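You operate a simulated robot arm through the tools that you are given. There is no shell and no other tool.

Carry out the task below with a simulated robot arm. There is one attempt and no reset: what you move stays moved.

## Task
Pump the red-band ball to 1.0 bar, soap its seam, then bleed it back to 0.8 bar.
Fine: it sits on the air stand and stays; brush back in the cup; nozzle back with the pump at rest. Set down upright: round soap brush.
Where things are to end (x, y in the base frame): round soap brush within 0.06 m of [-4.2, -0.6].

The check looks at the end state, three seconds after you hand in, the way a careful person would. Anything else that was tipped, shoved, dropped, spilled or broken makes it a failure.

## Robot
A 6-joint arm with a fingered hand, fixed in place. Base frame: the origin is on the floor under the middle of its stand, x ahead of it, y to its left, z up; the work surface is at about z = 0.72. Readings come in m, rad, newtons and seconds.
With the tool pointing down near the work surface it reaches from about 0.1 to 0.76 m from the base axis. Its first joint turns from -2.897 to 2.897 rad. Payload 5 kg.
The tool frame sits at the grasp point between the pads (the TCP): z along the fingers, y along the line on which they close. The tips reach 0.036 m beyond it. The gripper opens to 0.12 m; its body begins 0.042 m behind the TCP. The gripper is a hand of 4 fingers: y runs from the thumb to the fingers, the wrist lies at [-0.019, -0.123, -0.211] in the tool frame, and closing takes about 1.5 s.
Orientation is that of the tool frame in the base frame, as [roll, pitch, yaw] about the fixed x, y, z axes, in that order (R = Rz(yaw) Ry(pitch) Rx(roll)). With the fingers straight down and the wrist toward the robot, the tool's x, y and z point along [0, 1, 0], [1, 0, 0] and [0, 0, -1] of the base frame.

## Interface
- The arm moves only by the tool send_rows. Its argument "series" is a list of rows, each a list of 2 entries, a list of its own where there are three numbers: the shift along the tool's x, y, z in cm, then the turn, a rotation vector about the tool's x, y, z in rad. In form: [[[dx, dy, dz], [wx, wy, wz]], ...]. A call has 1 to 20 rows; each row is the pose to reach, as a shift and turn from the pose commanded when the call began, along the tool's axes at that moment. "jaw" is the opening, from 0 (shut) to 1 (fully open), set as the call begins (left out, the last holds). Rows are played at 5 a second. More than 0.05 m and 0.15 rad between two rows, or a gripper value outside its range, and nothing of the call is played. A pose out of reach is approached as far as the arm can. The call stops where the force on the tool passes 40 N (or 10 N more than at its start, if that is more) or the arm is blocked; 0.2 s more then pass. Each finger travels about 0.045 m/s and halts on what it meets, pressing with about 30 N; the grip force reading is that of the motor and also rises with nothing between the fingers. The clock runs only during rows and for 0.2 s after the last one: add rows that repeat a pose to give the fingers time. The reply holds the time, the measured pose of the TCP, the force on the tool along the base axes, the opening and the grip force, in the units named above and with some noise, with the torque about the TCP (base axes, N m) and any sound that the robot's microphone picked up.
- Cameras (640 x 400 px; columns grow to the right, rows downward): "scene" is fixed at [0.4103, 0.4947, 1.4765]; the picture's right is [-0.73, -0.69, 0.00], its down [-0.52, 0.55, -0.66] and it looks along [0.45, -0.48, -0.75] (base axes); focal length 214 px, centre (320, 200). "wrist" rides on the gripper at [0.073, -0.101, -0.142] in the tool frame; the picture's right is [-0.79, 0.29, -0.54], its down [-0.56, -0.70, 0.44] and it looks along [-0.25, 0.65, 0.71] (tool axes); focal length 280 px, centre (320, 200). There is no depth. A picture from a camera that has moved, and an enlarged one, comes with that camera's place and axes in the base frame and with its lens. The place of the scene camera against the robot may be out by one fixed shift of up to 0.025 m in any direction.
- snapshot(camera): a new picture of that camera. The clock stands still meanwhile.
- raise_lower(by): slides the trunk up (or, below 0, down) by that many m; the arm rides with it, the base frame stays. It gives what a move gives, with no picture.
- preshape(shape): the hand has 4 fingers and takes this shape, open, in about a second: jaw (thumb against the fingers, like two jaws); tri (thumb and two fingers); tip (a fingertip pinch); poke (one finger out to press); point (the index stretched); flat (the hand flat); cup (the hand cupped); fist (a fist). The gripper value then closes the fingers along that shape, each until it touches; the sizes above hold for jaw. It gives what a move gives, with no picture.
- zoom(camera, box): a new picture of the part [left, top, right, bottom] of that camera's present view, enlarged. The clock stands still meanwhile.
- finish_job(): hands the job in; it is judged then, once.

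Nothing tells you positions but the pictures and the camera data. Unless the task says otherwise, let go and move clear before handing in.

The tools are called after "Call:" as name(argument=value, ...) on one line, values as JSON. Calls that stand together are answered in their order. send_rows: Moves the arm, as the interface text tells. Its arguments: {"type":"object","properties":{"series":{"type":"array","items":{"type":"array"}},"jaw":{"type":"number"}},"required":["series"]} The other tools are called the same way: raise_lower (by) moves the trunk up or down; preshape (shape) gives the hand a shape; snapshot (camera) takes a picture; zoom (camera, box) takes an enlarged picture of a part of a camera's view; finish_job () hands the job in.

At the start:

```text
time_s: 0.0
position: [0.7141, 0.0314, 1.2988]
tcp_rot: [-3.141, 0.001, 1.571]
contact_force: [-0.3, 0.0, 0.4]
moment: [0.02, 0.0, -0.02]
grip_width: 0.1197
finger_force: 0.1
shape: jaw
trunk travel left (down, up): [-0.77, 0.07]
```

scene: 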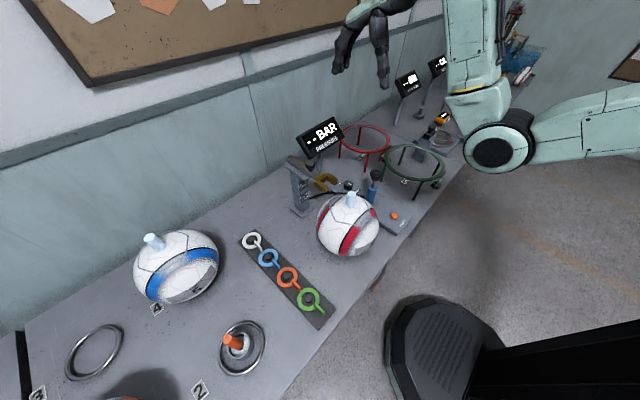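
wrist: 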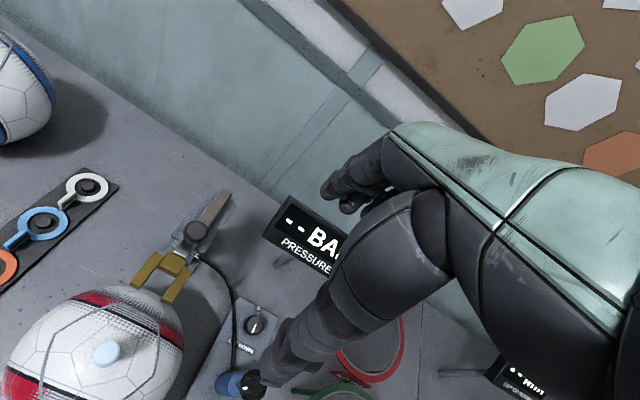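

I see a workbench with a red-band ball clamped near a pressure gauge, a nozzle/pump panel, and further rigs to the right. The brush target [-4.2, -0.6] looks far outside the arm's 0.76 m reach, so I'll look closer before moving anything.

Call:
zoom(camera="scene", box=[270, 110, 430, 210])

Call:
zoom(camera="scene", box=[290, 170, 450, 270])

Call:
zoom(camera="scene", box=[380, 30, 560, 150])

Call:
zoom(camera="wrist", box=[100, 160, 420, 400])

Call:
zoom(camera="scene", box=[0, 220, 340, 400])

```text
4.00 times, centred on (350, 160) of scene
camera zoom: at [0.4103, 0.4947, 1.4765], right [-0.73, -0.69, 0.0], down [-0.52, 0.55, -0.66], along [0.45, -0.48, -0.75], focal length 858 px, centre (200, 360)
```

zoom: 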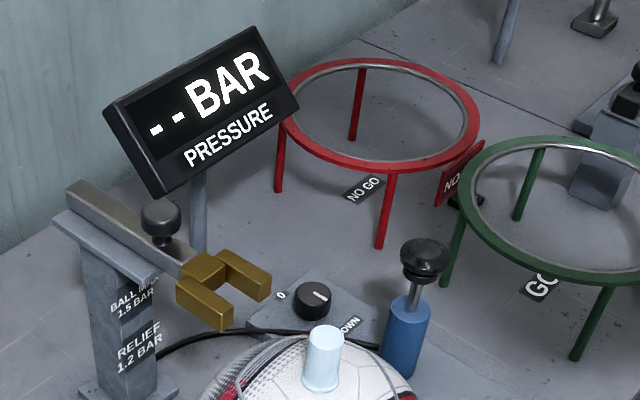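

```text
4.00 times, centred on (370, 220) of scene
camera zoom: at [0.4103, 0.4947, 1.4765], right [-0.73, -0.69, 0.0], down [-0.52, 0.55, -0.66], along [0.45, -0.48, -0.75], focal length 858 px, centre (120, 120)
```

zoom: 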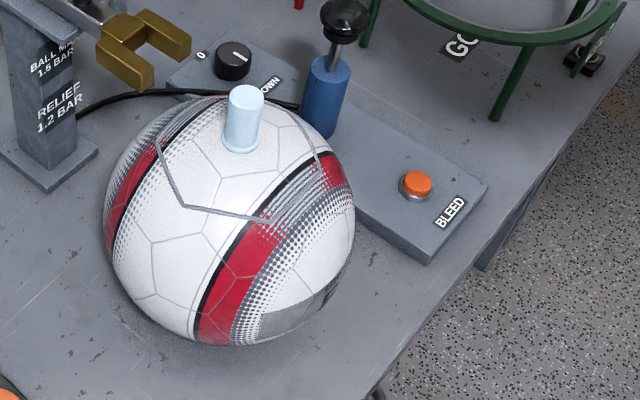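

```text
3.33 times, centred on (470, 90) of scene
camera zoom: at [0.4103, 0.4947, 1.4765], right [-0.73, -0.69, 0.0], down [-0.52, 0.55, -0.66], along [0.45, -0.48, -0.75], focal length 715 px, centre (-180, 567)
```

zoom: 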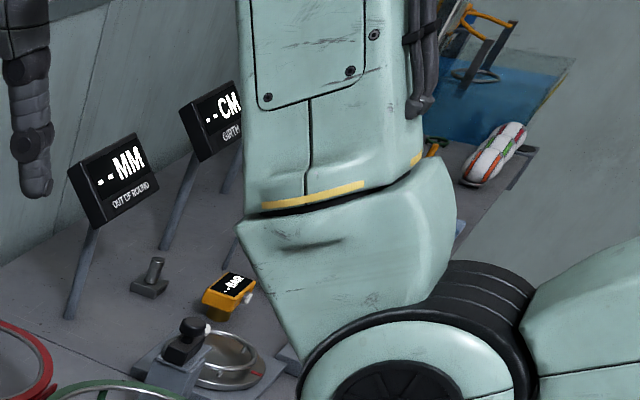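

```text
1.67 times, centred on (260, 280) of wrist
camera zoom: at [0.6116, 0.1047, 1.4418], right [0.29, -0.79, 0.54], down [-0.7, -0.56, -0.44], along [0.65, -0.25, -0.71], focal length 467 px, centre (420, 67)
```

zoom: 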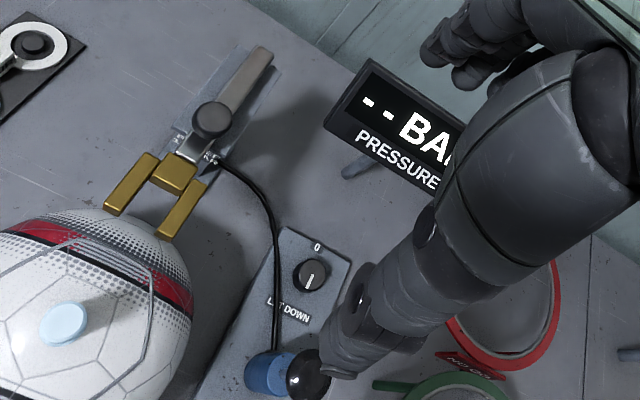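

```text
1.88 times, centred on (170, 310) of scene
camera zoom: at [0.4103, 0.4947, 1.4765], right [-0.73, -0.69, 0.0], down [-0.52, 0.55, -0.66], along [0.45, -0.48, -0.75], focal length 404 px, centre (602, -7)
```

zoom: 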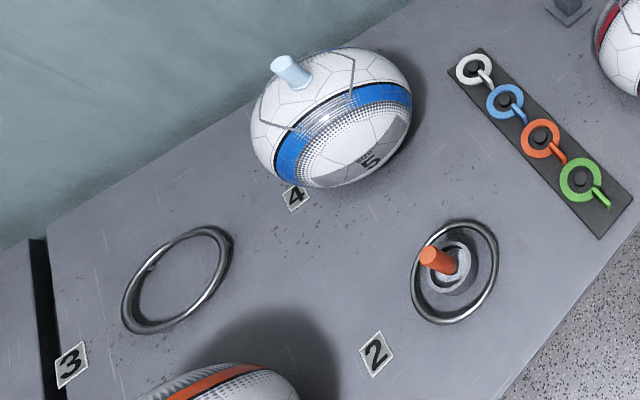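

The red ball sits around (0.65, 0.09). The pump is near (0.68, -0.15), the bleed button near (0.56, -0.12), and a cup with an orange stem near (0.61, 0.61). No brush is visible yet, so I'll swing the hand left, high and clear, to look there.

Call:
send_rows(series=[[[0, -4, 0], [0, 0, 0]], [[0, -8, 0], [0, 0, 0]], [[0, -12, 0], [0, 0, 0]], [[0, -16, 0], [0, 0, 0]], [[4.4, -16.4, 0], [0, 0, -0.08]], [[8.8, -17.2, 0], [0, 0, -0.16]], [[13.1, -18.3, 0], [0, 0, -0.24]], [[17.3, -19.8, 0], [0, 0, -0.32]], [[21.3, -21.6, 0], [0, 0, -0.4]], [[25.2, -23.7, 0], [0, 0, -0.48]], [[29.0, -26.1, 0], [0, 0, -0.56]]])

Call:
snapshot(camera="wrist")

Call:
snapshot(camera="scene")

```text
time_s: 2.4
position: [0.4899, 0.3555, 1.2235]
tcp_rot: [3.132, 0.002, 2.131]
contact_force: [-0.6, 0.0, -0.4]
moment: [0.01, -0.02, 0.01]
grip_width: 0.1199
finger_force: 0.0
shape: jaw
out of reach, approached as far as the arm can: row 1, 2, 3, 4, 5, 6, 7, 8, 9, 10, 11
trunk travel left (down, up): [-0.77, 0.07]
```

```text
taken
camera wrist: at [0.363, 0.3613, 1.3648], right [0.66, -0.52, 0.55], down [-0.29, -0.84, -0.45], along [0.69, 0.14, -0.71], focal length 280 px, centre (320, 200)
```

wrist: 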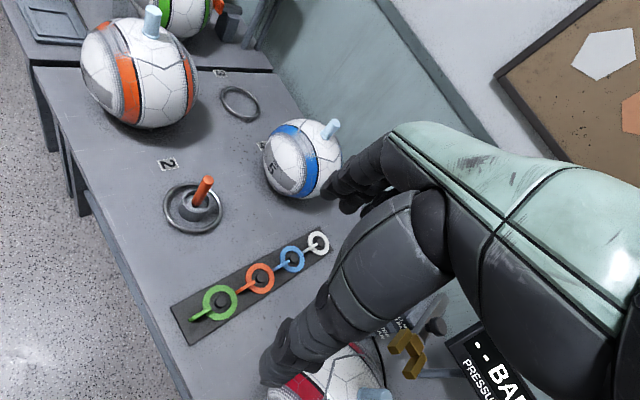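

```text
taken
```

scene: 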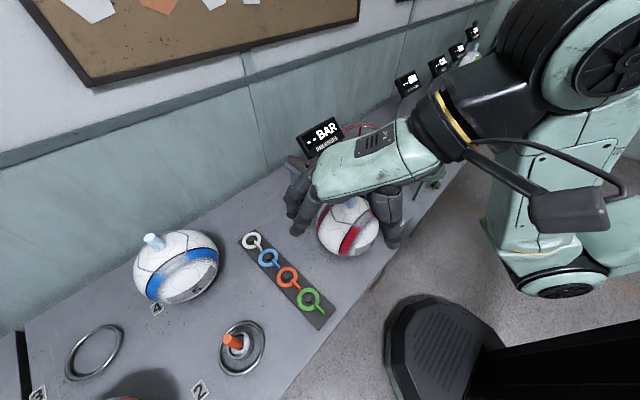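

The left side shows ball rings 2 to 4, the orange and blue balls and the colour tags, but no obvious brush. I'll zoom in on the far left and the far right before turning the arm to the right.

Call:
zoom(camera="wrist", box=[0, 0, 320, 200])

Call:
zoom(camera="wrist", box=[150, 140, 350, 340])

Call:
zoom(camera="scene", box=[390, 10, 500, 120])

```text
2.00 times, centred on (160, 100) of wrist
camera zoom: at [0.363, 0.3613, 1.3648], right [0.66, -0.52, 0.55], down [-0.29, -0.84, -0.45], along [0.69, 0.14, -0.71], focal length 561 px, centre (640, 400)
```

zoom: 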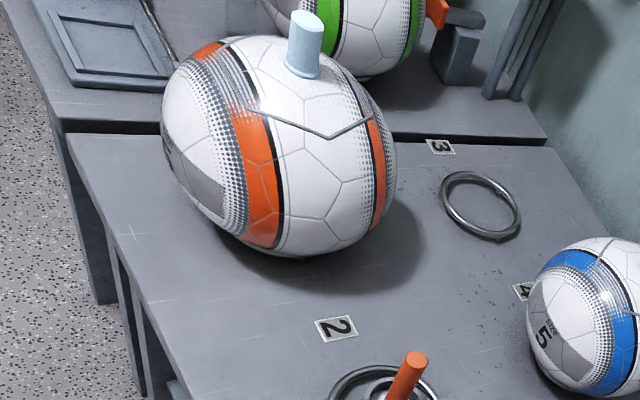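

```text
2.00 times, centred on (250, 240) of wrist
camera zoom: at [0.363, 0.3613, 1.3648], right [0.66, -0.52, 0.55], down [-0.29, -0.84, -0.45], along [0.69, 0.14, -0.71], focal length 561 px, centre (460, 120)
```

zoom: 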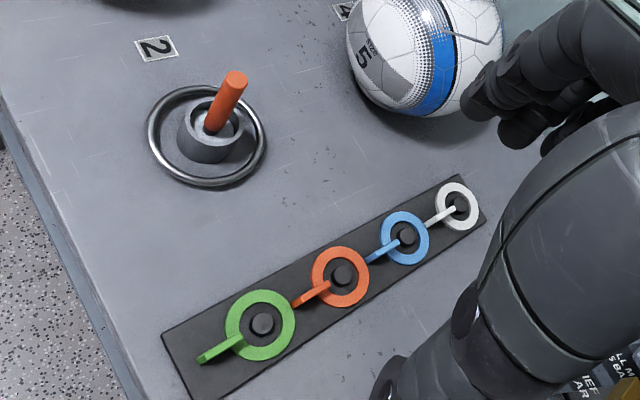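

```text
3.64 times, centred on (445, 65) of scene
camera zoom: at [0.4103, 0.4947, 1.4765], right [-0.73, -0.69, 0.0], down [-0.52, 0.55, -0.66], along [0.45, -0.48, -0.75], focal length 780 px, centre (-134, 691)
```

zoom: 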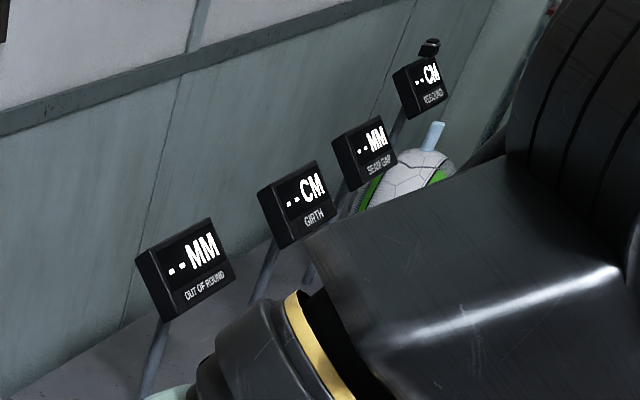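

Apart from the brush-like orange handle standing in a grey cup inside ring 2, nothing on the left looks like a brush. I'll drop a little and swing right to look over the rest of the benches.

Call:
send_rows(series=[[[0, 0, 4], [0, 0, 0]], [[0, 0, 8], [0, 0, 0]], [[0, 0, 10], [0, 0, 0]], [[-4.4, 0.1, 10], [0, 0, 0.08]], [[-8.9, -0.2, 10], [0, 0, 0.16]], [[-13.3, -0.8, 10], [0, 0, 0.24]], [[-17.6, -1.8, 10], [0, 0, 0.32]], [[-21.8, -3.2, 10], [0, 0, 0.4]], [[-25.9, -4.8, 10], [0, 0, 0.48]], [[-29.9, -6.8, 10], [0, 0, 0.56]], [[-33.7, -9.1, 10], [0, 0, 0.64]], [[-37.3, -11.7, 10], [0, 0, 0.72]], [[-40.7, -14.6, 10], [0, 0, 0.8]], [[-43.8, -17.7, 10], [0, 0, 0.88]], [[-46.7, -21.1, 10], [0, 0, 0.96]], [[-49.3, -24.7, 10], [0, 0, 1.04]], [[-51.6, -28.5, 10], [0, 0, 1.12]], [[-53.6, -32.4, 10], [0, 0, 1.2]]])

Call:
snapshot(camera="wrist")

Call:
snapshot(camera="scene")

```text
time_s: 6.2
position: [0.4999, -0.2753, 1.1244]
tcp_rot: [3.141, -0.003, 0.93]
contact_force: [0.1, -0.9, -0.6]
moment: [0.02, 0.0, -0.01]
grip_width: 0.1201
finger_force: 0.1
shape: jaw
trunk travel left (down, up): [-0.77, 0.07]
```

```text
taken
camera wrist: at [0.4611, -0.157, 1.2664], right [-0.24, -0.81, 0.54], down [-0.9, -0.03, -0.44], along [0.37, -0.59, -0.71], focal length 280 px, centre (320, 200)
```

wrist: 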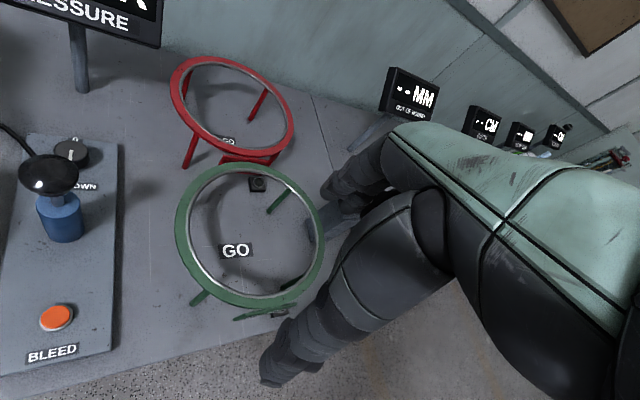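

```text
taken
```

scene: 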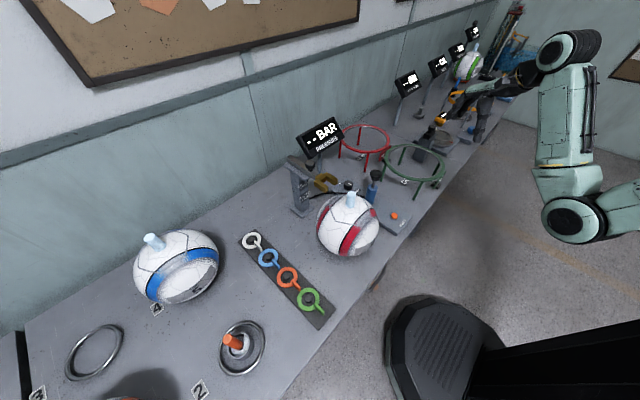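

The GO/NO GO rings and further gauges lie to the right. I'll keep turning right to see whether a brush stands further round or behind the robot.

Call:
send_rows(series=[[[-4.5, 0.4, 0], [0, 0, 0.08]], [[-9.1, 0.5, 0], [0, 0, 0.16]], [[-13.7, 0.2, 0], [0, 0, 0.24]], [[-18.2, -0.4, 0], [0, 0, 0.32]], [[-22.6, -1.4, 0], [0, 0, 0.4]], [[-27, -2.8, 0], [0, 0, 0.48]], [[-31.2, -4.5, 0], [0, 0, 0.56]], [[-35.3, -6.5, 0], [0, 0, 0.64]], [[-39.2, -8.9, 0], [0, 0, 0.72]], [[-42.9, -11.5, 0], [0, 0, 0.8]], [[-46.4, -14.5, 0], [0, 0, 0.88]], [[-49.7, -17.7, 0], [0, 0, 0.96]]])

Call:
snapshot(camera="wrist")

Call:
snapshot(camera="scene")

Call:
zoom(camera="scene", box=[390, 0, 570, 180])

```text
time_s: 8.8
position: [0.0603, -0.5658, 1.1234]
tcp_rot: [-3.141, -0.001, -0.029]
contact_force: [0.9, -0.8, -0.5]
moment: [0.03, -0.03, 0.02]
grip_width: 0.12
finger_force: 0.1
shape: jaw
trunk travel left (down, up): [-0.77, 0.07]
```

```text
taken
camera wrist: at [0.1337, -0.4687, 1.2657], right [-0.8, -0.26, 0.54], down [-0.54, 0.72, -0.44], along [-0.27, -0.64, -0.71], focal length 280 px, centre (320, 200)
```

wrist: 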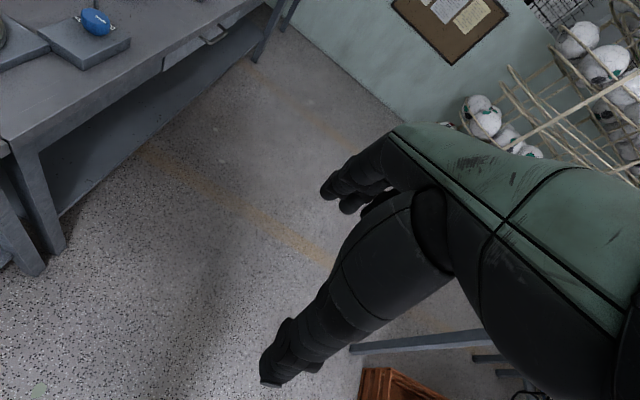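

```text
taken
```

scene: 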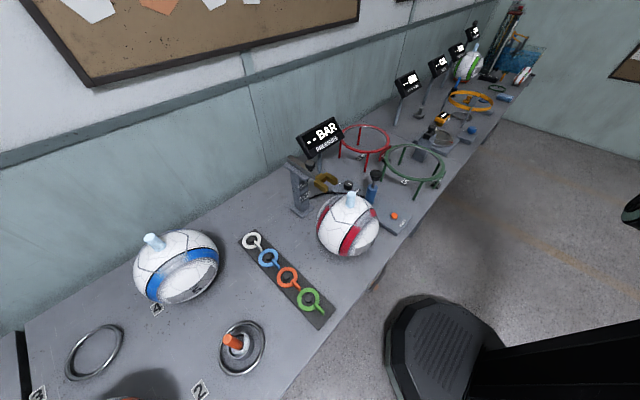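

```text
2.22 times, centred on (480, 90) of scene
camera zoom: at [0.4103, 0.4947, 1.4765], right [-0.73, -0.69, 0.0], down [-0.52, 0.55, -0.66], along [0.45, -0.48, -0.75], focal length 477 px, centre (-36, 444)
```

zoom: 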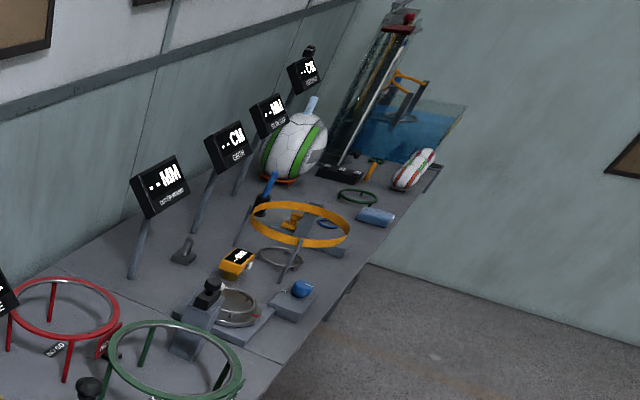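

The scene view is clear now: no second brush is on the right-hand benches, only gauges and a ball rack behind. I'll look further round toward the stated [-4.2, -0.6] spot to see what is there.

Call:
send_rows(series=[[[-4, -1, 0], [0, 0, 0.1]], [[-8, -2, 0], [0, 0, 0.2]], [[-12, -4, 0], [0, 0, 0.32]], [[-16, -6, 0], [0, 0, 0.44]], [[-20, -8.5, 0], [0, 0, 0.56]], [[-23.5, -11, 0], [0, 0, 0.68]], [[-27, -14, 0], [0, 0, 0.8]], [[-30, -17, 0], [0, 0, 0.92]], [[-33, -20, 0], [0, 0, 1.04]], [[-35, -23.5, 0], [0, 0, 1.16]]])

Call:
snapshot(camera="wrist")

```text
time_s: 11.2
position: [-0.2452, -0.3745, 1.1297]
tcp_rot: [3.124, 0.009, -1.09]
contact_force: [0.2, -0.6, 0.1]
moment: [0.01, 0.0, 0.04]
grip_width: 0.12
finger_force: 0.1
shape: jaw
trunk travel left (down, up): [-0.77, 0.07]
stopped in row 10: the arm was blocked; the commanded pose is now the measured one
```

```text
taken
camera wrist: at [-0.1201, -0.3933, 1.2691], right [-0.61, 0.57, 0.55], down [0.35, 0.82, -0.45], along [-0.71, -0.08, -0.7], focal length 280 px, centre (320, 200)
```

wrist: 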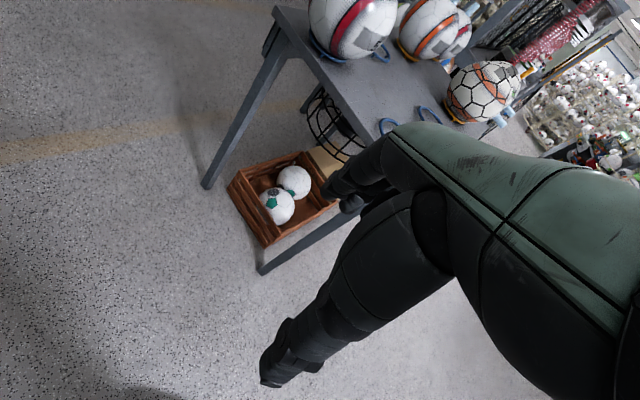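

Behind the robot there are only a ball display table, a rack and a crate. The point [-4.2, -0.6] is across the room, about 4 m beyond what this fixed arm can reach. I'll do everything that is physically possible and say so plainly about that spot; now I swing back toward the bench.

Call:
send_rows(series=[[[3.9, -2.3, 0], [0, 0, -0.133]], [[7.8, -4.6, 0], [0, 0, -0.265]], [[11.7, -6.8, 0], [0, 0, -0.398]], [[15.6, -9.1, 0], [0, 0, -0.53]], [[19.4, -11.4, 0], [0, 0, -0.663]], [[23.3, -13.7, 0], [0, 0, -0.796]], [[27.2, -15.9, 0], [0, 0, -0.928]], [[31.1, -18.2, 0], [0, 0, -1.061]], [[32.6, -22.5, 0], [0, 0, -1.141]], [[33.7, -26.9, 0], [0, 0, -1.221]], [[34.5, -31.4, 0], [0, 0, -1.301]], [[35.0, -35.9, 0], [0, 0, -1.381]], [[35.0, -40.4, 0], [0, 0, -1.461]], [[34.7, -45.0, 0], [0, 0, -1.541]], [[34.1, -49.5, 0], [0, 0, -1.621]], [[33.1, -53.9, 0], [0, 0, -1.701]], [[31.7, -58.3, 0], [0, 0, -1.781]], [[30.0, -62.5, 0], [0, 0, -1.861]], [[28.0, -66.5, 0], [0, 0, -1.941]], [[25.6, -70.4, 0], [0, 0, -2.021]]])

```text
time_s: 15.4
position: [0.4906, -0.2659, 1.1226]
tcp_rot: [-3.14, 0.019, 0.925]
contact_force: [-1.0, -0.1, -0.1]
moment: [-0.02, 0.0, -0.01]
grip_width: 0.1197
finger_force: 0.1
shape: jaw
trunk travel left (down, up): [-0.77, 0.07]
```

I'm back over the right side of the bench. Next I'll place the wrist camera in front of the air stand to study the nozzle, pump and bleed panel.

Call:
send_rows(series=[[[2.6, -3.4, -0.5], [0, 0, -0.108]], [[5.1, -6.8, -1], [0, 0, -0.215]], [[7.7, -10.2, -1.5], [0, 0, -0.323]], [[10.3, -13.6, -2], [0, 0, -0.43]], [[12.8, -17, -2.5], [0, 0, -0.538]], [[15.4, -20.4, -3], [0, 0, -0.646]]])

Call:
snapshot(camera="wrist")

Call:
zoom(camera="wrist", box=[100, 20, 340, 170])

```text
time_s: 16.8
position: [0.4538, -0.0255, 1.1324]
tcp_rot: [-3.13, 0.015, 1.571]
contact_force: [-0.7, 0.3, 0.3]
moment: [-0.02, -0.01, 0.02]
grip_width: 0.1199
finger_force: 0.0
shape: jaw
out of reach, approached as far as the arm can: row 5, 6
trunk travel left (down, up): [-0.77, 0.07]
```

```text
taken
camera wrist: at [0.3527, 0.0485, 1.2757], right [0.3, -0.78, 0.55], down [-0.71, -0.57, -0.43], along [0.64, -0.26, -0.72], focal length 280 px, centre (320, 200)
```

wrist: 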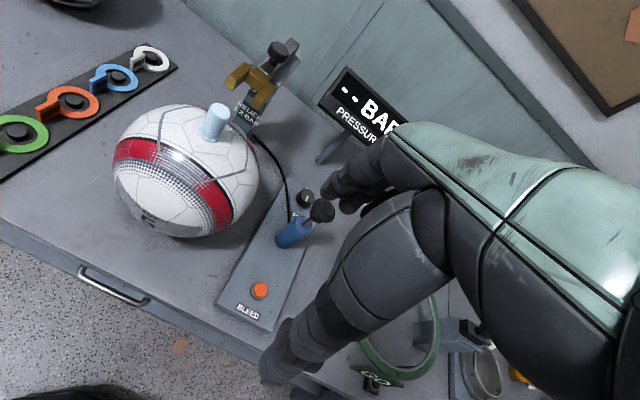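

```text
2.67 times, centred on (220, 95) of wrist
camera zoom: at [0.3527, 0.0485, 1.2757], right [0.3, -0.78, 0.55], down [-0.71, -0.57, -0.43], along [0.64, -0.26, -0.72], focal length 748 px, centre (587, 480)
```

zoom: 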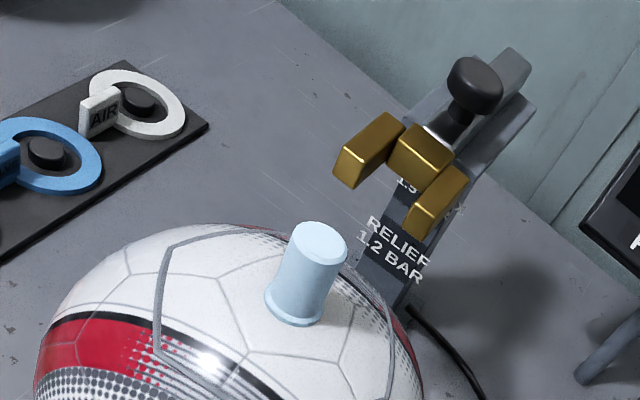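

The brass fork nozzle on a rail faces the ball's pale-blue valve stem, and the tag rings are marked "AIR" and similar. I'll zoom on the pump panel, the gauge, the seam and the dial.

Call:
zoom(camera="wrist", box=[210, 170, 370, 330])

Call:
zoom(camera="wrist", box=[100, 90, 270, 250])

Call:
zoom(camera="scene", box=[320, 160, 420, 240])

Call:
zoom(camera="scene", box=[190, 300, 290, 380])

```text
2.50 times, centred on (290, 250) of wrist
camera zoom: at [0.3527, 0.0485, 1.2757], right [0.3, -0.78, 0.55], down [-0.71, -0.57, -0.43], along [0.64, -0.26, -0.72], focal length 701 px, centre (395, 75)
```

zoom: 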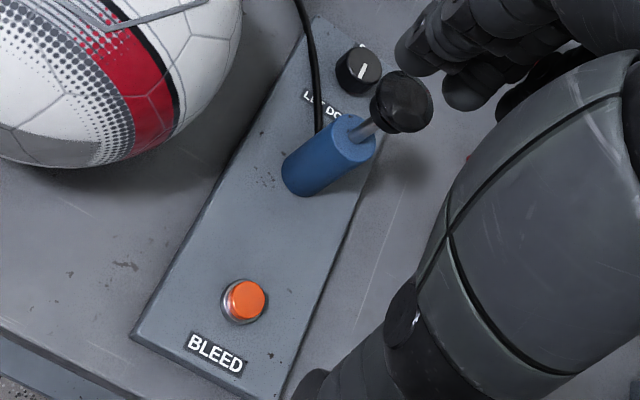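

```text
2.50 times, centred on (185, 170) of wrist
camera zoom: at [0.3527, 0.0485, 1.2757], right [0.3, -0.78, 0.55], down [-0.71, -0.57, -0.43], along [0.64, -0.26, -0.72], focal length 701 px, centre (658, 275)
```

zoom: 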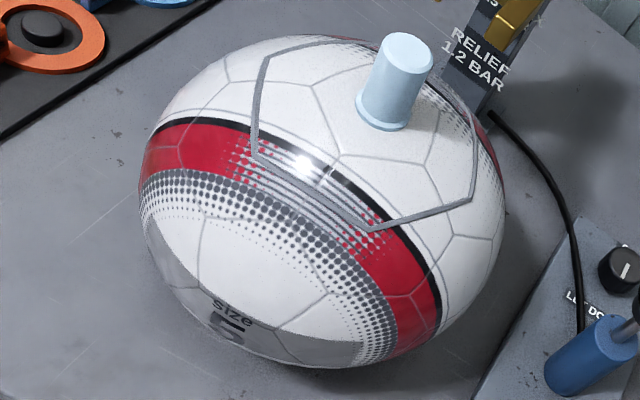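

```text
5.00 times, centred on (370, 200) of scene
camera zoom: at [0.4103, 0.4947, 1.4765], right [-0.73, -0.69, 0.0], down [-0.52, 0.55, -0.66], along [0.45, -0.48, -0.75], focal length 1072 px, centre (70, 200)
```

zoom: 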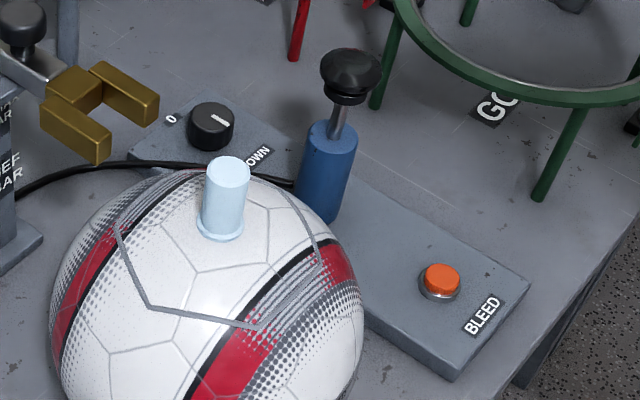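

```text
5.00 times, centred on (240, 340) of scene
camera zoom: at [0.4103, 0.4947, 1.4765], right [-0.73, -0.69, 0.0], down [-0.52, 0.55, -0.66], along [0.45, -0.48, -0.75], focal length 1072 px, centre (720, -500)
```

zoom: 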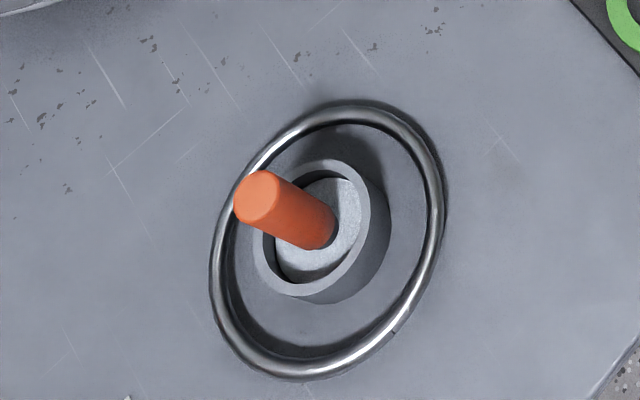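

I've triangulated from the wrist views:
- **Nozzle knob:** about (0.80, 0.12, 1.01)
- **Valve stem:** (0.63, 0.12, 0.94–0.99), with the seam a grey hexagon round it
- **Pump knob:** (0.67, -0.10, 0.90)
- **Bleed button:** (0.54, -0.10)

Next I look closely at the cup and brush on the left.

Call:
send_rows(series=[[[4.2, -0.3, 0.3], [0, 0, -0.075]], [[8.4, -0.6, 0.6], [0, 0, -0.15]], [[12.6, -0.9, 1.0], [0, 0, -0.225]], [[16.8, -1.2, 1.3], [0, 0, -0.3]], [[21, -1.5, 1.6], [0, 0, -0.375]], [[25.2, -1.8, 1.9], [0, 0, -0.45]], [[29.4, -2.1, 2.2], [0, 0, -0.525]], [[33.6, -2.4, 2.6], [0, 0, -0.6]], [[37.8, -2.7, 2.9], [0, 0, -0.675]], [[42, -3, 3.2], [0, 0, -0.75]]])

Call:
snapshot(camera="wrist")

Call:
zoom(camera="wrist", box=[200, 120, 340, 240])

```text
time_s: 19.0
position: [0.4237, 0.3954, 1.0952]
tcp_rot: [-3.122, 0.006, 2.32]
contact_force: [-1.0, -0.2, 0.1]
moment: [-0.03, -0.03, 0.01]
grip_width: 0.1201
finger_force: 0.0
shape: jaw
trunk travel left (down, up): [-0.77, 0.07]
```

```text
taken
camera wrist: at [0.3004, 0.3811, 1.2404], right [0.76, -0.37, 0.54], down [-0.14, -0.89, -0.43], along [0.64, 0.25, -0.73], focal length 280 px, centre (320, 200)
```

wrist: 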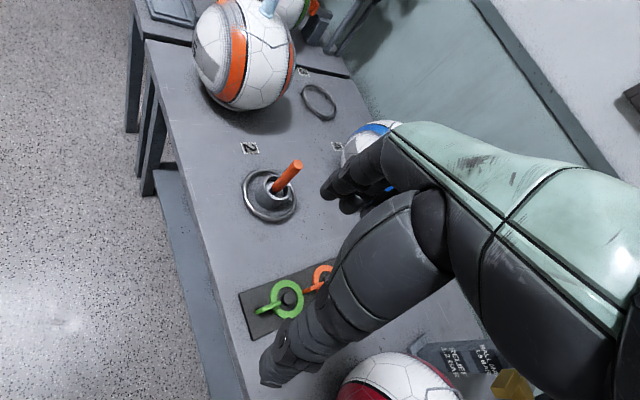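

```text
3.33 times, centred on (270, 180) of wrist
camera zoom: at [0.3004, 0.3811, 1.2404], right [0.76, -0.37, 0.54], down [-0.14, -0.89, -0.43], along [0.64, 0.25, -0.73], focal length 935 px, centre (487, 267)
```

zoom: 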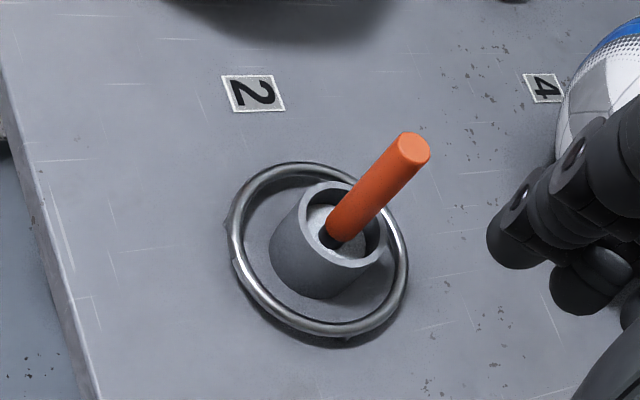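

The round brush is the orange-handled one: handle top near (0.614, 0.589, 0.865), standing in the cup at about (0.61, 0.58). First comes the nozzle, so I move the hand over the air stand.

Call:
send_rows(series=[[[-3.8, -0.9, -0.7], [0, 0, 0.094]], [[-7.7, -1.8, -1.4], [0, 0, 0.187]], [[-11.5, -2.7, -2.1], [0, 0, 0.281]], [[-15.4, -3.7, -2.8], [0, 0, 0.375]], [[-19.2, -4.6, -3.4], [0, 0, 0.468]], [[-23.1, -5.5, -4.1], [0, 0, 0.562]], [[-26.9, -6.4, -4.8], [0, 0, 0.656]], [[-30.7, -7.3, -5.5], [0, 0, 0.749]]])

Call:
snapshot(camera="wrist")

```text
time_s: 20.8
position: [0.5807, 0.118, 1.153]
tcp_rot: [-3.13, 0.012, 1.569]
contact_force: [0.4, -0.2, -0.6]
moment: [0.0, 0.01, -0.03]
grip_width: 0.12
finger_force: 0.0
shape: jaw
trunk travel left (down, up): [-0.77, 0.07]
```

```text
taken
camera wrist: at [0.4793, 0.1919, 1.2951], right [0.29, -0.78, 0.55], down [-0.71, -0.56, -0.43], along [0.64, -0.26, -0.72], focal length 280 px, centre (320, 200)
```

wrist: 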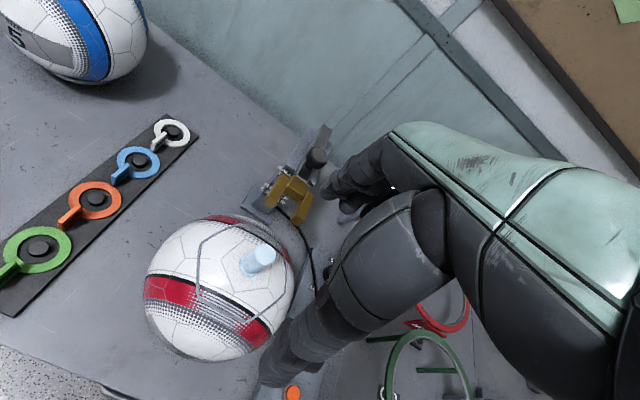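

Call:
zoom(camera="wrist", box=[230, 110, 360, 230])

Call:
zoom(camera="scene", box=[280, 110, 380, 190])

```text
3.33 times, centred on (295, 170) of wrist
camera zoom: at [0.4793, 0.1919, 1.2951], right [0.29, -0.78, 0.55], down [-0.71, -0.56, -0.43], along [0.64, -0.26, -0.72], focal length 935 px, centre (403, 300)
```

zoom: 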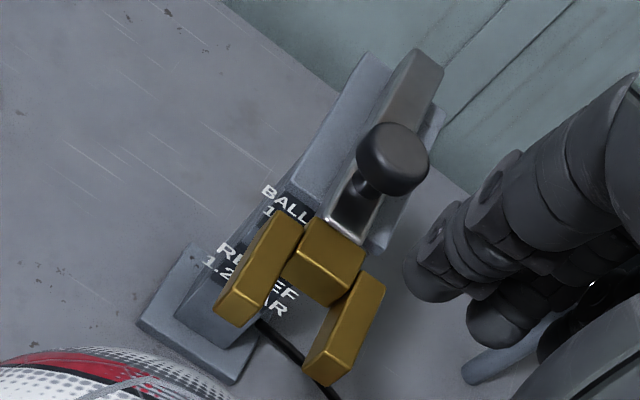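

```text
5.00 times, centred on (330, 150) of scene
camera zoom: at [0.4103, 0.4947, 1.4765], right [-0.73, -0.69, 0.0], down [-0.52, 0.55, -0.66], along [0.45, -0.48, -0.75], focal length 1072 px, centre (270, 450)
```

zoom: 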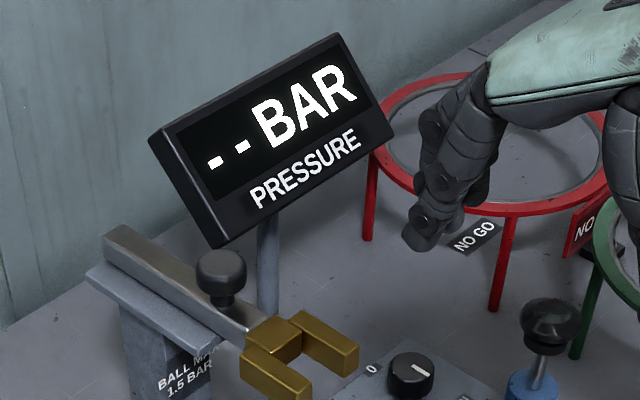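

The whole silver bar slides with the knob and fork, and the knob is at (0.799, 0.1205, 1.011). I'll test whether the hand can get above it while pointing straight down, staying high.

Call:
send_rows(series=[[[0.0, 4, 0], [0, 0, 0]], [[0.1, 8, 0.5], [0, 0, 0]], [[0.1, 12, 1], [0, 0, 0]], [[0.2, 16, 2], [0, 0, 0]], [[0.2, 20, 3], [0, 0, 0]], [[0.2, 21.8, 3], [0, 0, 0]]])

Call:
snapshot(camera="scene")

```text
time_s: 22.2
position: [0.7979, 0.1223, 1.1204]
tcp_rot: [-3.13, 0.013, 1.571]
contact_force: [0.4, 0.1, -0.3]
moment: [0.01, 0.0, 0.05]
grip_width: 0.1199
finger_force: 0.0
shape: jaw
trunk travel left (down, up): [-0.77, 0.07]
```

```text
taken
```

scene: 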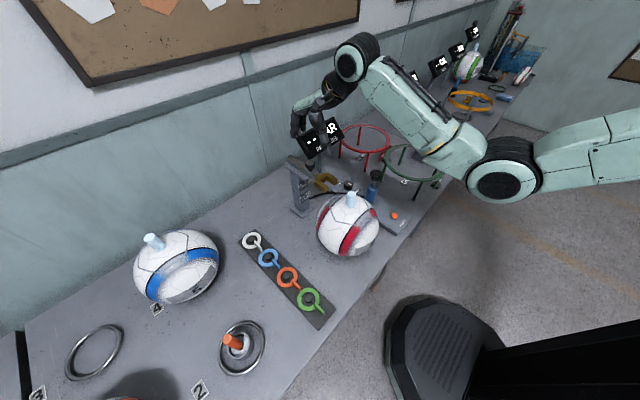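

The arm reaches (0.798, 0.122) pointing straight down. I lower toward the knob, stopping short to look.

Call:
send_rows(series=[[[-0.1, 0.1, 2], [0, 0, 0]], [[-0.1, 0.1, 4], [0, 0, 0]], [[-0.1, 0.1, 5.5], [0, 0, 0]]])

Call:
snapshot(camera="wrist")

Call:
zoom(camera="scene", box=[270, 80, 370, 210])

```text
time_s: 23.0
position: [0.7979, 0.1195, 1.066]
tcp_rot: [-3.129, 0.013, 1.57]
contact_force: [0.1, 0.3, 0.1]
moment: [0.03, 0.01, 0.01]
grip_width: 0.1198
finger_force: 0.1
shape: jaw
trunk travel left (down, up): [-0.77, 0.07]
```

```text
taken
camera wrist: at [0.6966, 0.194, 1.2073], right [0.29, -0.78, 0.55], down [-0.71, -0.56, -0.43], along [0.64, -0.26, -0.72], focal length 280 px, centre (320, 200)
```

wrist: 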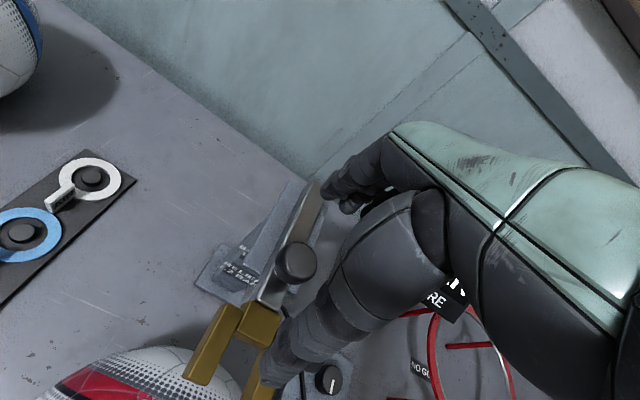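

```text
3.08 times, centred on (320, 145) of scene
camera zoom: at [0.4103, 0.4947, 1.4765], right [-0.73, -0.69, 0.0], down [-0.52, 0.55, -0.66], along [0.45, -0.48, -0.75], focal length 660 px, centre (320, 369)
```

zoom: 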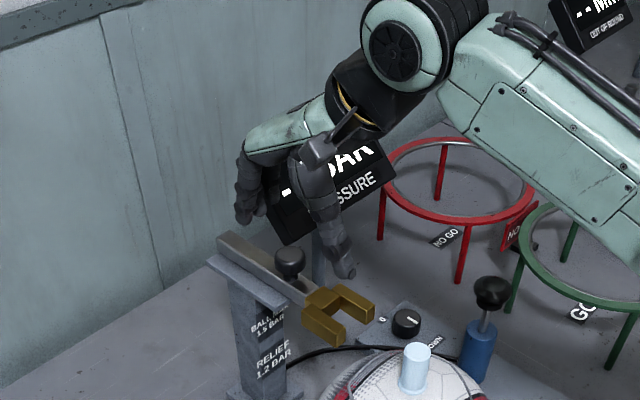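

The knob sits right between thumb and fingers. I lower the last 3 cm and close the hand on the knob.

Call:
send_rows(series=[[[0.2, 0.2, 1.5], [0, 0, 0]], [[0.2, 0.2, 2.6], [0, 0, 0]]])

Call:
zoom(camera="scene", box=[280, 110, 380, 210])

Call:
snapshot(camera="wrist")

```text
time_s: 23.6
position: [0.8004, 0.1217, 1.0406]
tcp_rot: [-3.13, 0.012, 1.572]
contact_force: [0.3, -0.5, -0.2]
moment: [0.01, -0.01, -0.03]
grip_width: 0.1196
finger_force: 0.1
shape: jaw
trunk travel left (down, up): [-0.77, 0.07]
```

```text
4.00 times, centred on (330, 160) of scene
camera zoom: at [0.4103, 0.4947, 1.4765], right [-0.73, -0.69, 0.0], down [-0.52, 0.55, -0.66], along [0.45, -0.48, -0.75], focal length 858 px, centre (280, 360)
```

zoom: 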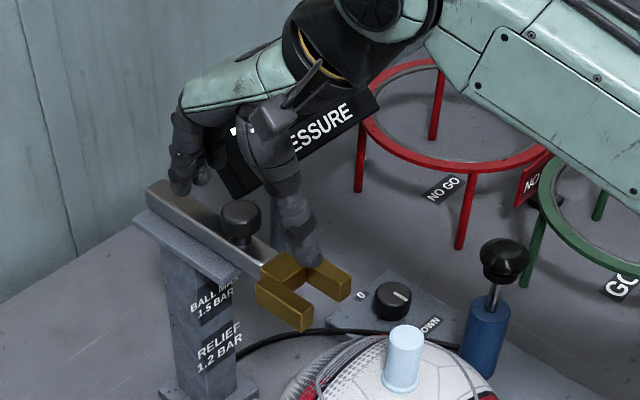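

```text
taken
camera wrist: at [0.6986, 0.1953, 1.182], right [0.29, -0.78, 0.55], down [-0.7, -0.57, -0.43], along [0.65, -0.26, -0.72], focal length 280 px, centre (320, 200)
```

wrist: 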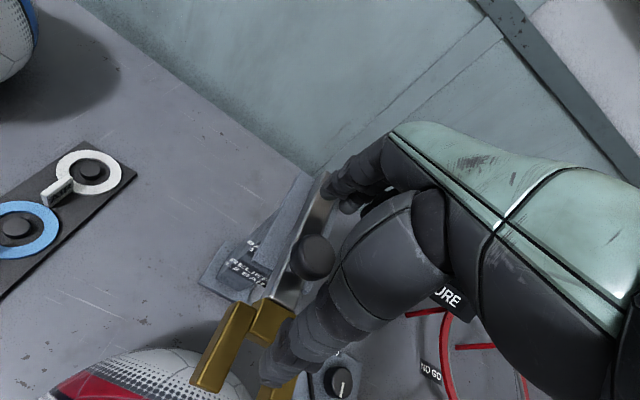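

Wrist geometry shows thumb and fingers centred on the knob. I close the hand on it.

Call:
send_rows(series=[[[0, 0, 0], [0, 0, 0]], [[0, 0, 0], [0, 0, 0]], [[0, 0, 0], [0, 0, 0]], [[0, 0, 0], [0, 0, 0]], [[0, 0, 0], [0, 0, 0]], [[0, 0, 0], [0, 0, 0]], [[0, 0, 0], [0, 0, 0]], [[0, 0, 0], [0, 0, 0]]], jaw=0)

Call:
zoom(camera="scene", box=[280, 110, 380, 210])

```text
time_s: 25.4
position: [0.8006, 0.1213, 1.0383]
tcp_rot: [-3.129, 0.013, 1.572]
contact_force: [-1.7, 0.0, -2.1]
moment: [-0.01, -0.02, -0.08]
grip_width: 0.0263
finger_force: 30.2
shape: jaw
trunk travel left (down, up): [-0.77, 0.07]
```

```text
4.00 times, centred on (330, 160) of scene
camera zoom: at [0.4103, 0.4947, 1.4765], right [-0.73, -0.69, 0.0], down [-0.52, 0.55, -0.66], along [0.45, -0.48, -0.75], focal length 858 px, centre (280, 360)
```

zoom: 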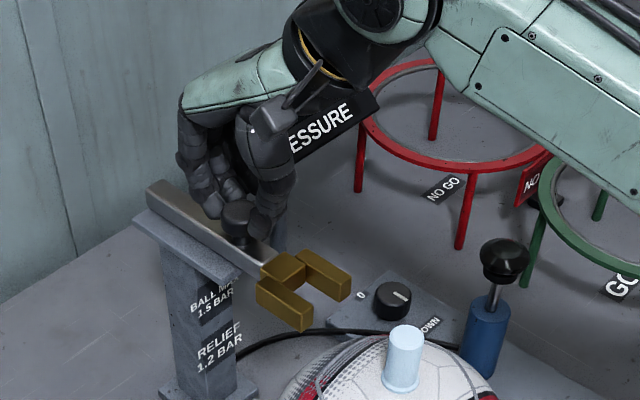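

The knob is gripped firmly. I pull the slide toward the valve stem in small steps.

Call:
send_rows(series=[[[0, -1, 0], [0, 0, 0]], [[0, -2, 0], [0, 0, 0]], [[0, -3, 0], [0, 0, 0]], [[0, -4, 0], [0, 0, 0]], [[0, -5, 0], [0, 0, 0]], [[0, -6, 0], [0, 0, 0]]])

Call:
snapshot(camera="scene")

Call:
zoom(camera="scene", box=[280, 110, 400, 230])

```text
time_s: 26.8
position: [0.7392, 0.1213, 1.0389]
tcp_rot: [-3.131, 0.013, 1.571]
contact_force: [0.6, -0.3, -3.1]
moment: [-0.04, -0.1, -0.1]
grip_width: 0.0261
finger_force: 29.8
shape: jaw
trunk travel left (down, up): [-0.77, 0.07]
```

```text
taken
```

scene: 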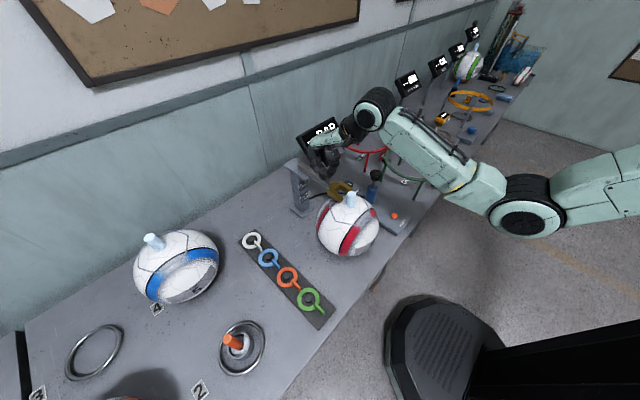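

```text
3.33 times, centred on (340, 170) of scene
camera zoom: at [0.4103, 0.4947, 1.4765], right [-0.73, -0.69, 0.0], down [-0.52, 0.55, -0.66], along [0.45, -0.48, -0.75], focal length 715 px, centre (253, 300)
```

zoom: 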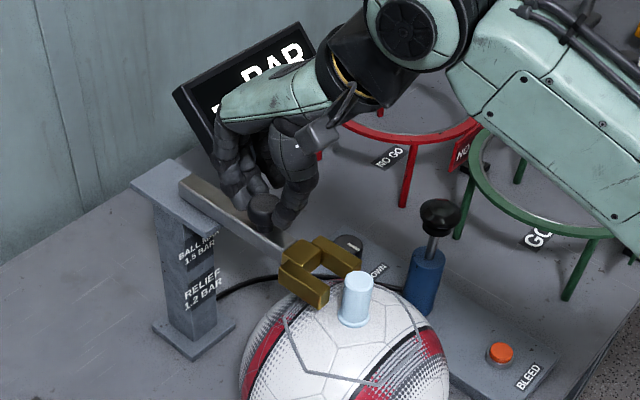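

The slide moves freely and the fork is lining up with the stem. I continue in half-centimetre steps until it seats.

Call:
send_rows(series=[[[0, -0.5, 0], [0, 0, 0]], [[0, -1, 0], [0, 0, 0]], [[0, -1.5, 0], [0, 0, 0]], [[0, -2, 0], [0, 0, 0]], [[0, -2.5, 0], [0, 0, 0]]])

Call:
zoom(camera="scene", box=[280, 110, 400, 230])

```text
time_s: 28.0
position: [0.7152, 0.1213, 1.0389]
tcp_rot: [-3.128, 0.014, 1.57]
contact_force: [0.5, 2.0, -4.9]
moment: [0.09, -0.06, -0.1]
grip_width: 0.0261
finger_force: 30.4
shape: jaw
trunk travel left (down, up): [-0.77, 0.07]
```

```text
3.33 times, centred on (340, 170) of scene
camera zoom: at [0.4103, 0.4947, 1.4765], right [-0.73, -0.69, 0.0], down [-0.52, 0.55, -0.66], along [0.45, -0.48, -0.75], focal length 715 px, centre (253, 300)
```

zoom: 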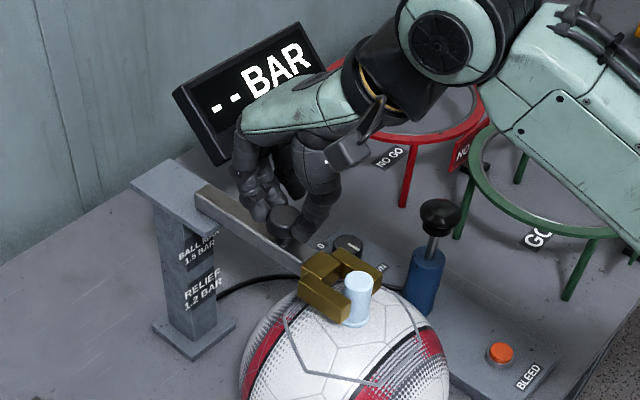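

The fork is straddling the stem, but the gauge still shows "--", so it isn't seated yet. I keep going in tiny steps.

Call:
send_rows(series=[[[0, -0.4, 0], [0, 0, 0]], [[0, -0.8, 0], [0, 0, 0]], [[0, -1.2, 0], [0, 0, 0]]])

Call:
zoom(camera="scene", box=[280, 110, 400, 230])

```text
time_s: 28.8
position: [0.7032, 0.1204, 1.0389]
tcp_rot: [-3.13, 0.016, 1.571]
contact_force: [1.6, 1.1, -6.2]
moment: [0.02, -0.09, -0.02]
grip_width: 0.0263
finger_force: 30.1
shape: jaw
trunk travel left (down, up): [-0.77, 0.07]
```

```text
3.33 times, centred on (340, 170) of scene
camera zoom: at [0.4103, 0.4947, 1.4765], right [-0.73, -0.69, 0.0], down [-0.52, 0.55, -0.66], along [0.45, -0.48, -0.75], focal length 715 px, centre (253, 300)
```

zoom: 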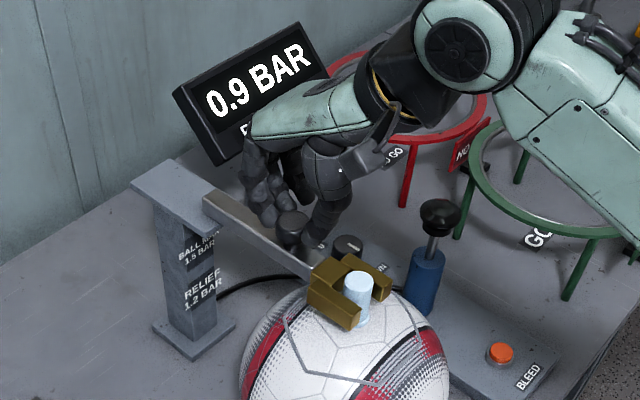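

The gauge now reads 0.9 bar, so the nozzle is engaged. I nudge it 3 mm further to seat it safely and check the force.

Call:
send_rows(series=[[[0, -0.15, 0], [0, 0, 0]], [[0, -0.3, 0], [0, 0, 0]]])

Call:
zoom(camera="wrist", box=[120, 200, 360, 400])

Call:
zoom(camera="scene", box=[300, 120, 400, 240])

```text
time_s: 29.4
position: [0.699, 0.1211, 1.0391]
tcp_rot: [-3.13, 0.014, 1.572]
contact_force: [0.6, 0.3, -6.6]
moment: [0.01, -0.11, -0.04]
grip_width: 0.0259
finger_force: 30.2
shape: jaw
trunk travel left (down, up): [-0.77, 0.07]
```

```text
2.00 times, centred on (240, 300) of wrist
camera zoom: at [0.5994, 0.1953, 1.1822], right [0.29, -0.78, 0.55], down [-0.71, -0.57, -0.43], along [0.64, -0.26, -0.72], focal length 561 px, centre (480, 0)
```

zoom: 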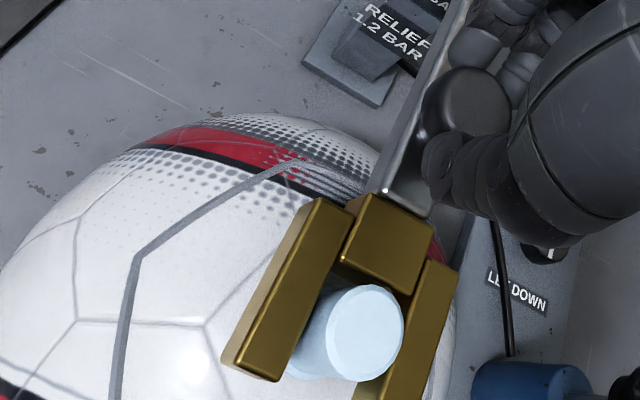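

```text
3.33 times, centred on (350, 180) of scene
camera zoom: at [0.4103, 0.4947, 1.4765], right [-0.73, -0.69, 0.0], down [-0.52, 0.55, -0.66], along [0.45, -0.48, -0.75], focal length 715 px, centre (220, 267)
```

zoom: 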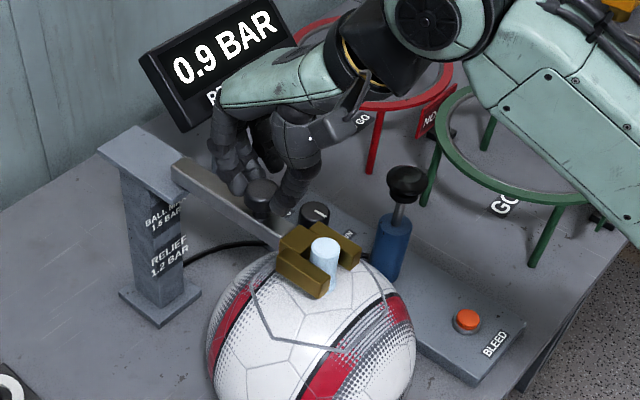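

It reads a steady 0.9 bar with the fork well around the stem. I open the hand a little and lift straight up off the knob.

Call:
send_rows(series=[[[0, 0, 0], [0, 0, 0]], [[0, 0, 0], [0, 0, 0]], [[0, 0, 0], [0, 0, 0]], [[0, 0, 0], [0, 0, 0]], [[0, 0, 0], [0, 0, 0]], [[0, 0, -2], [0, 0, 0]], [[0, 0, -5], [0, 0, 0]], [[0, 0, -8], [0, 0, 0]], [[0, 0, -11], [0, 0, 0]]], jaw=0.6)

Call:
snapshot(camera="wrist")

Call:
zoom(camera="scene", box=[290, 110, 410, 230])

```text
time_s: 31.4
position: [0.7005, 0.1216, 1.1504]
tcp_rot: [-3.13, 0.013, 1.572]
contact_force: [0.2, 0.1, -0.6]
moment: [-0.03, 0.04, 0.02]
grip_width: 0.0715
finger_force: 0.0
shape: jaw
trunk travel left (down, up): [-0.77, 0.07]
```

```text
taken
camera wrist: at [0.5999, 0.197, 1.2931], right [0.29, -0.78, 0.55], down [-0.71, -0.57, -0.43], along [0.64, -0.26, -0.72], focal length 280 px, centre (320, 200)
```

wrist: 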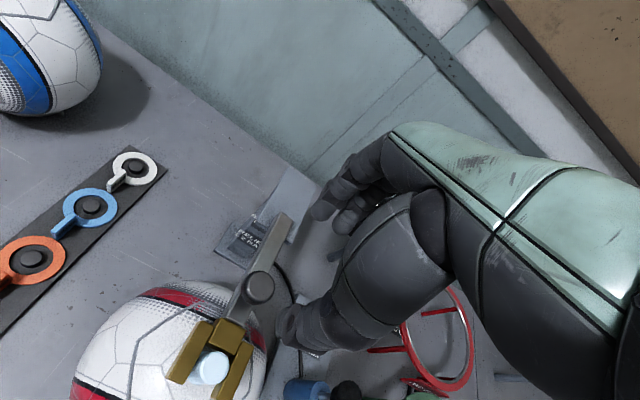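

```text
3.33 times, centred on (350, 170) of scene
camera zoom: at [0.4103, 0.4947, 1.4765], right [-0.73, -0.69, 0.0], down [-0.52, 0.55, -0.66], along [0.45, -0.48, -0.75], focal length 715 px, centre (220, 300)
```

zoom: 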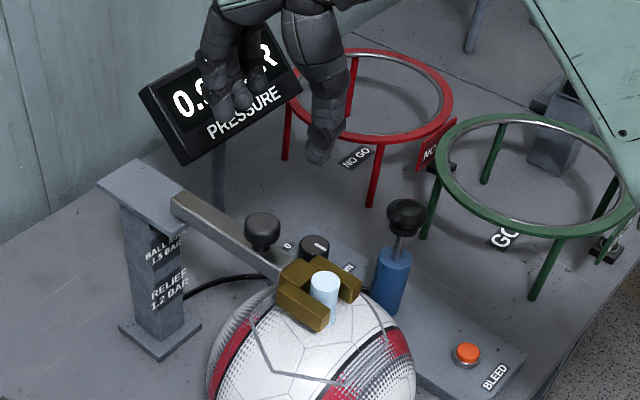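

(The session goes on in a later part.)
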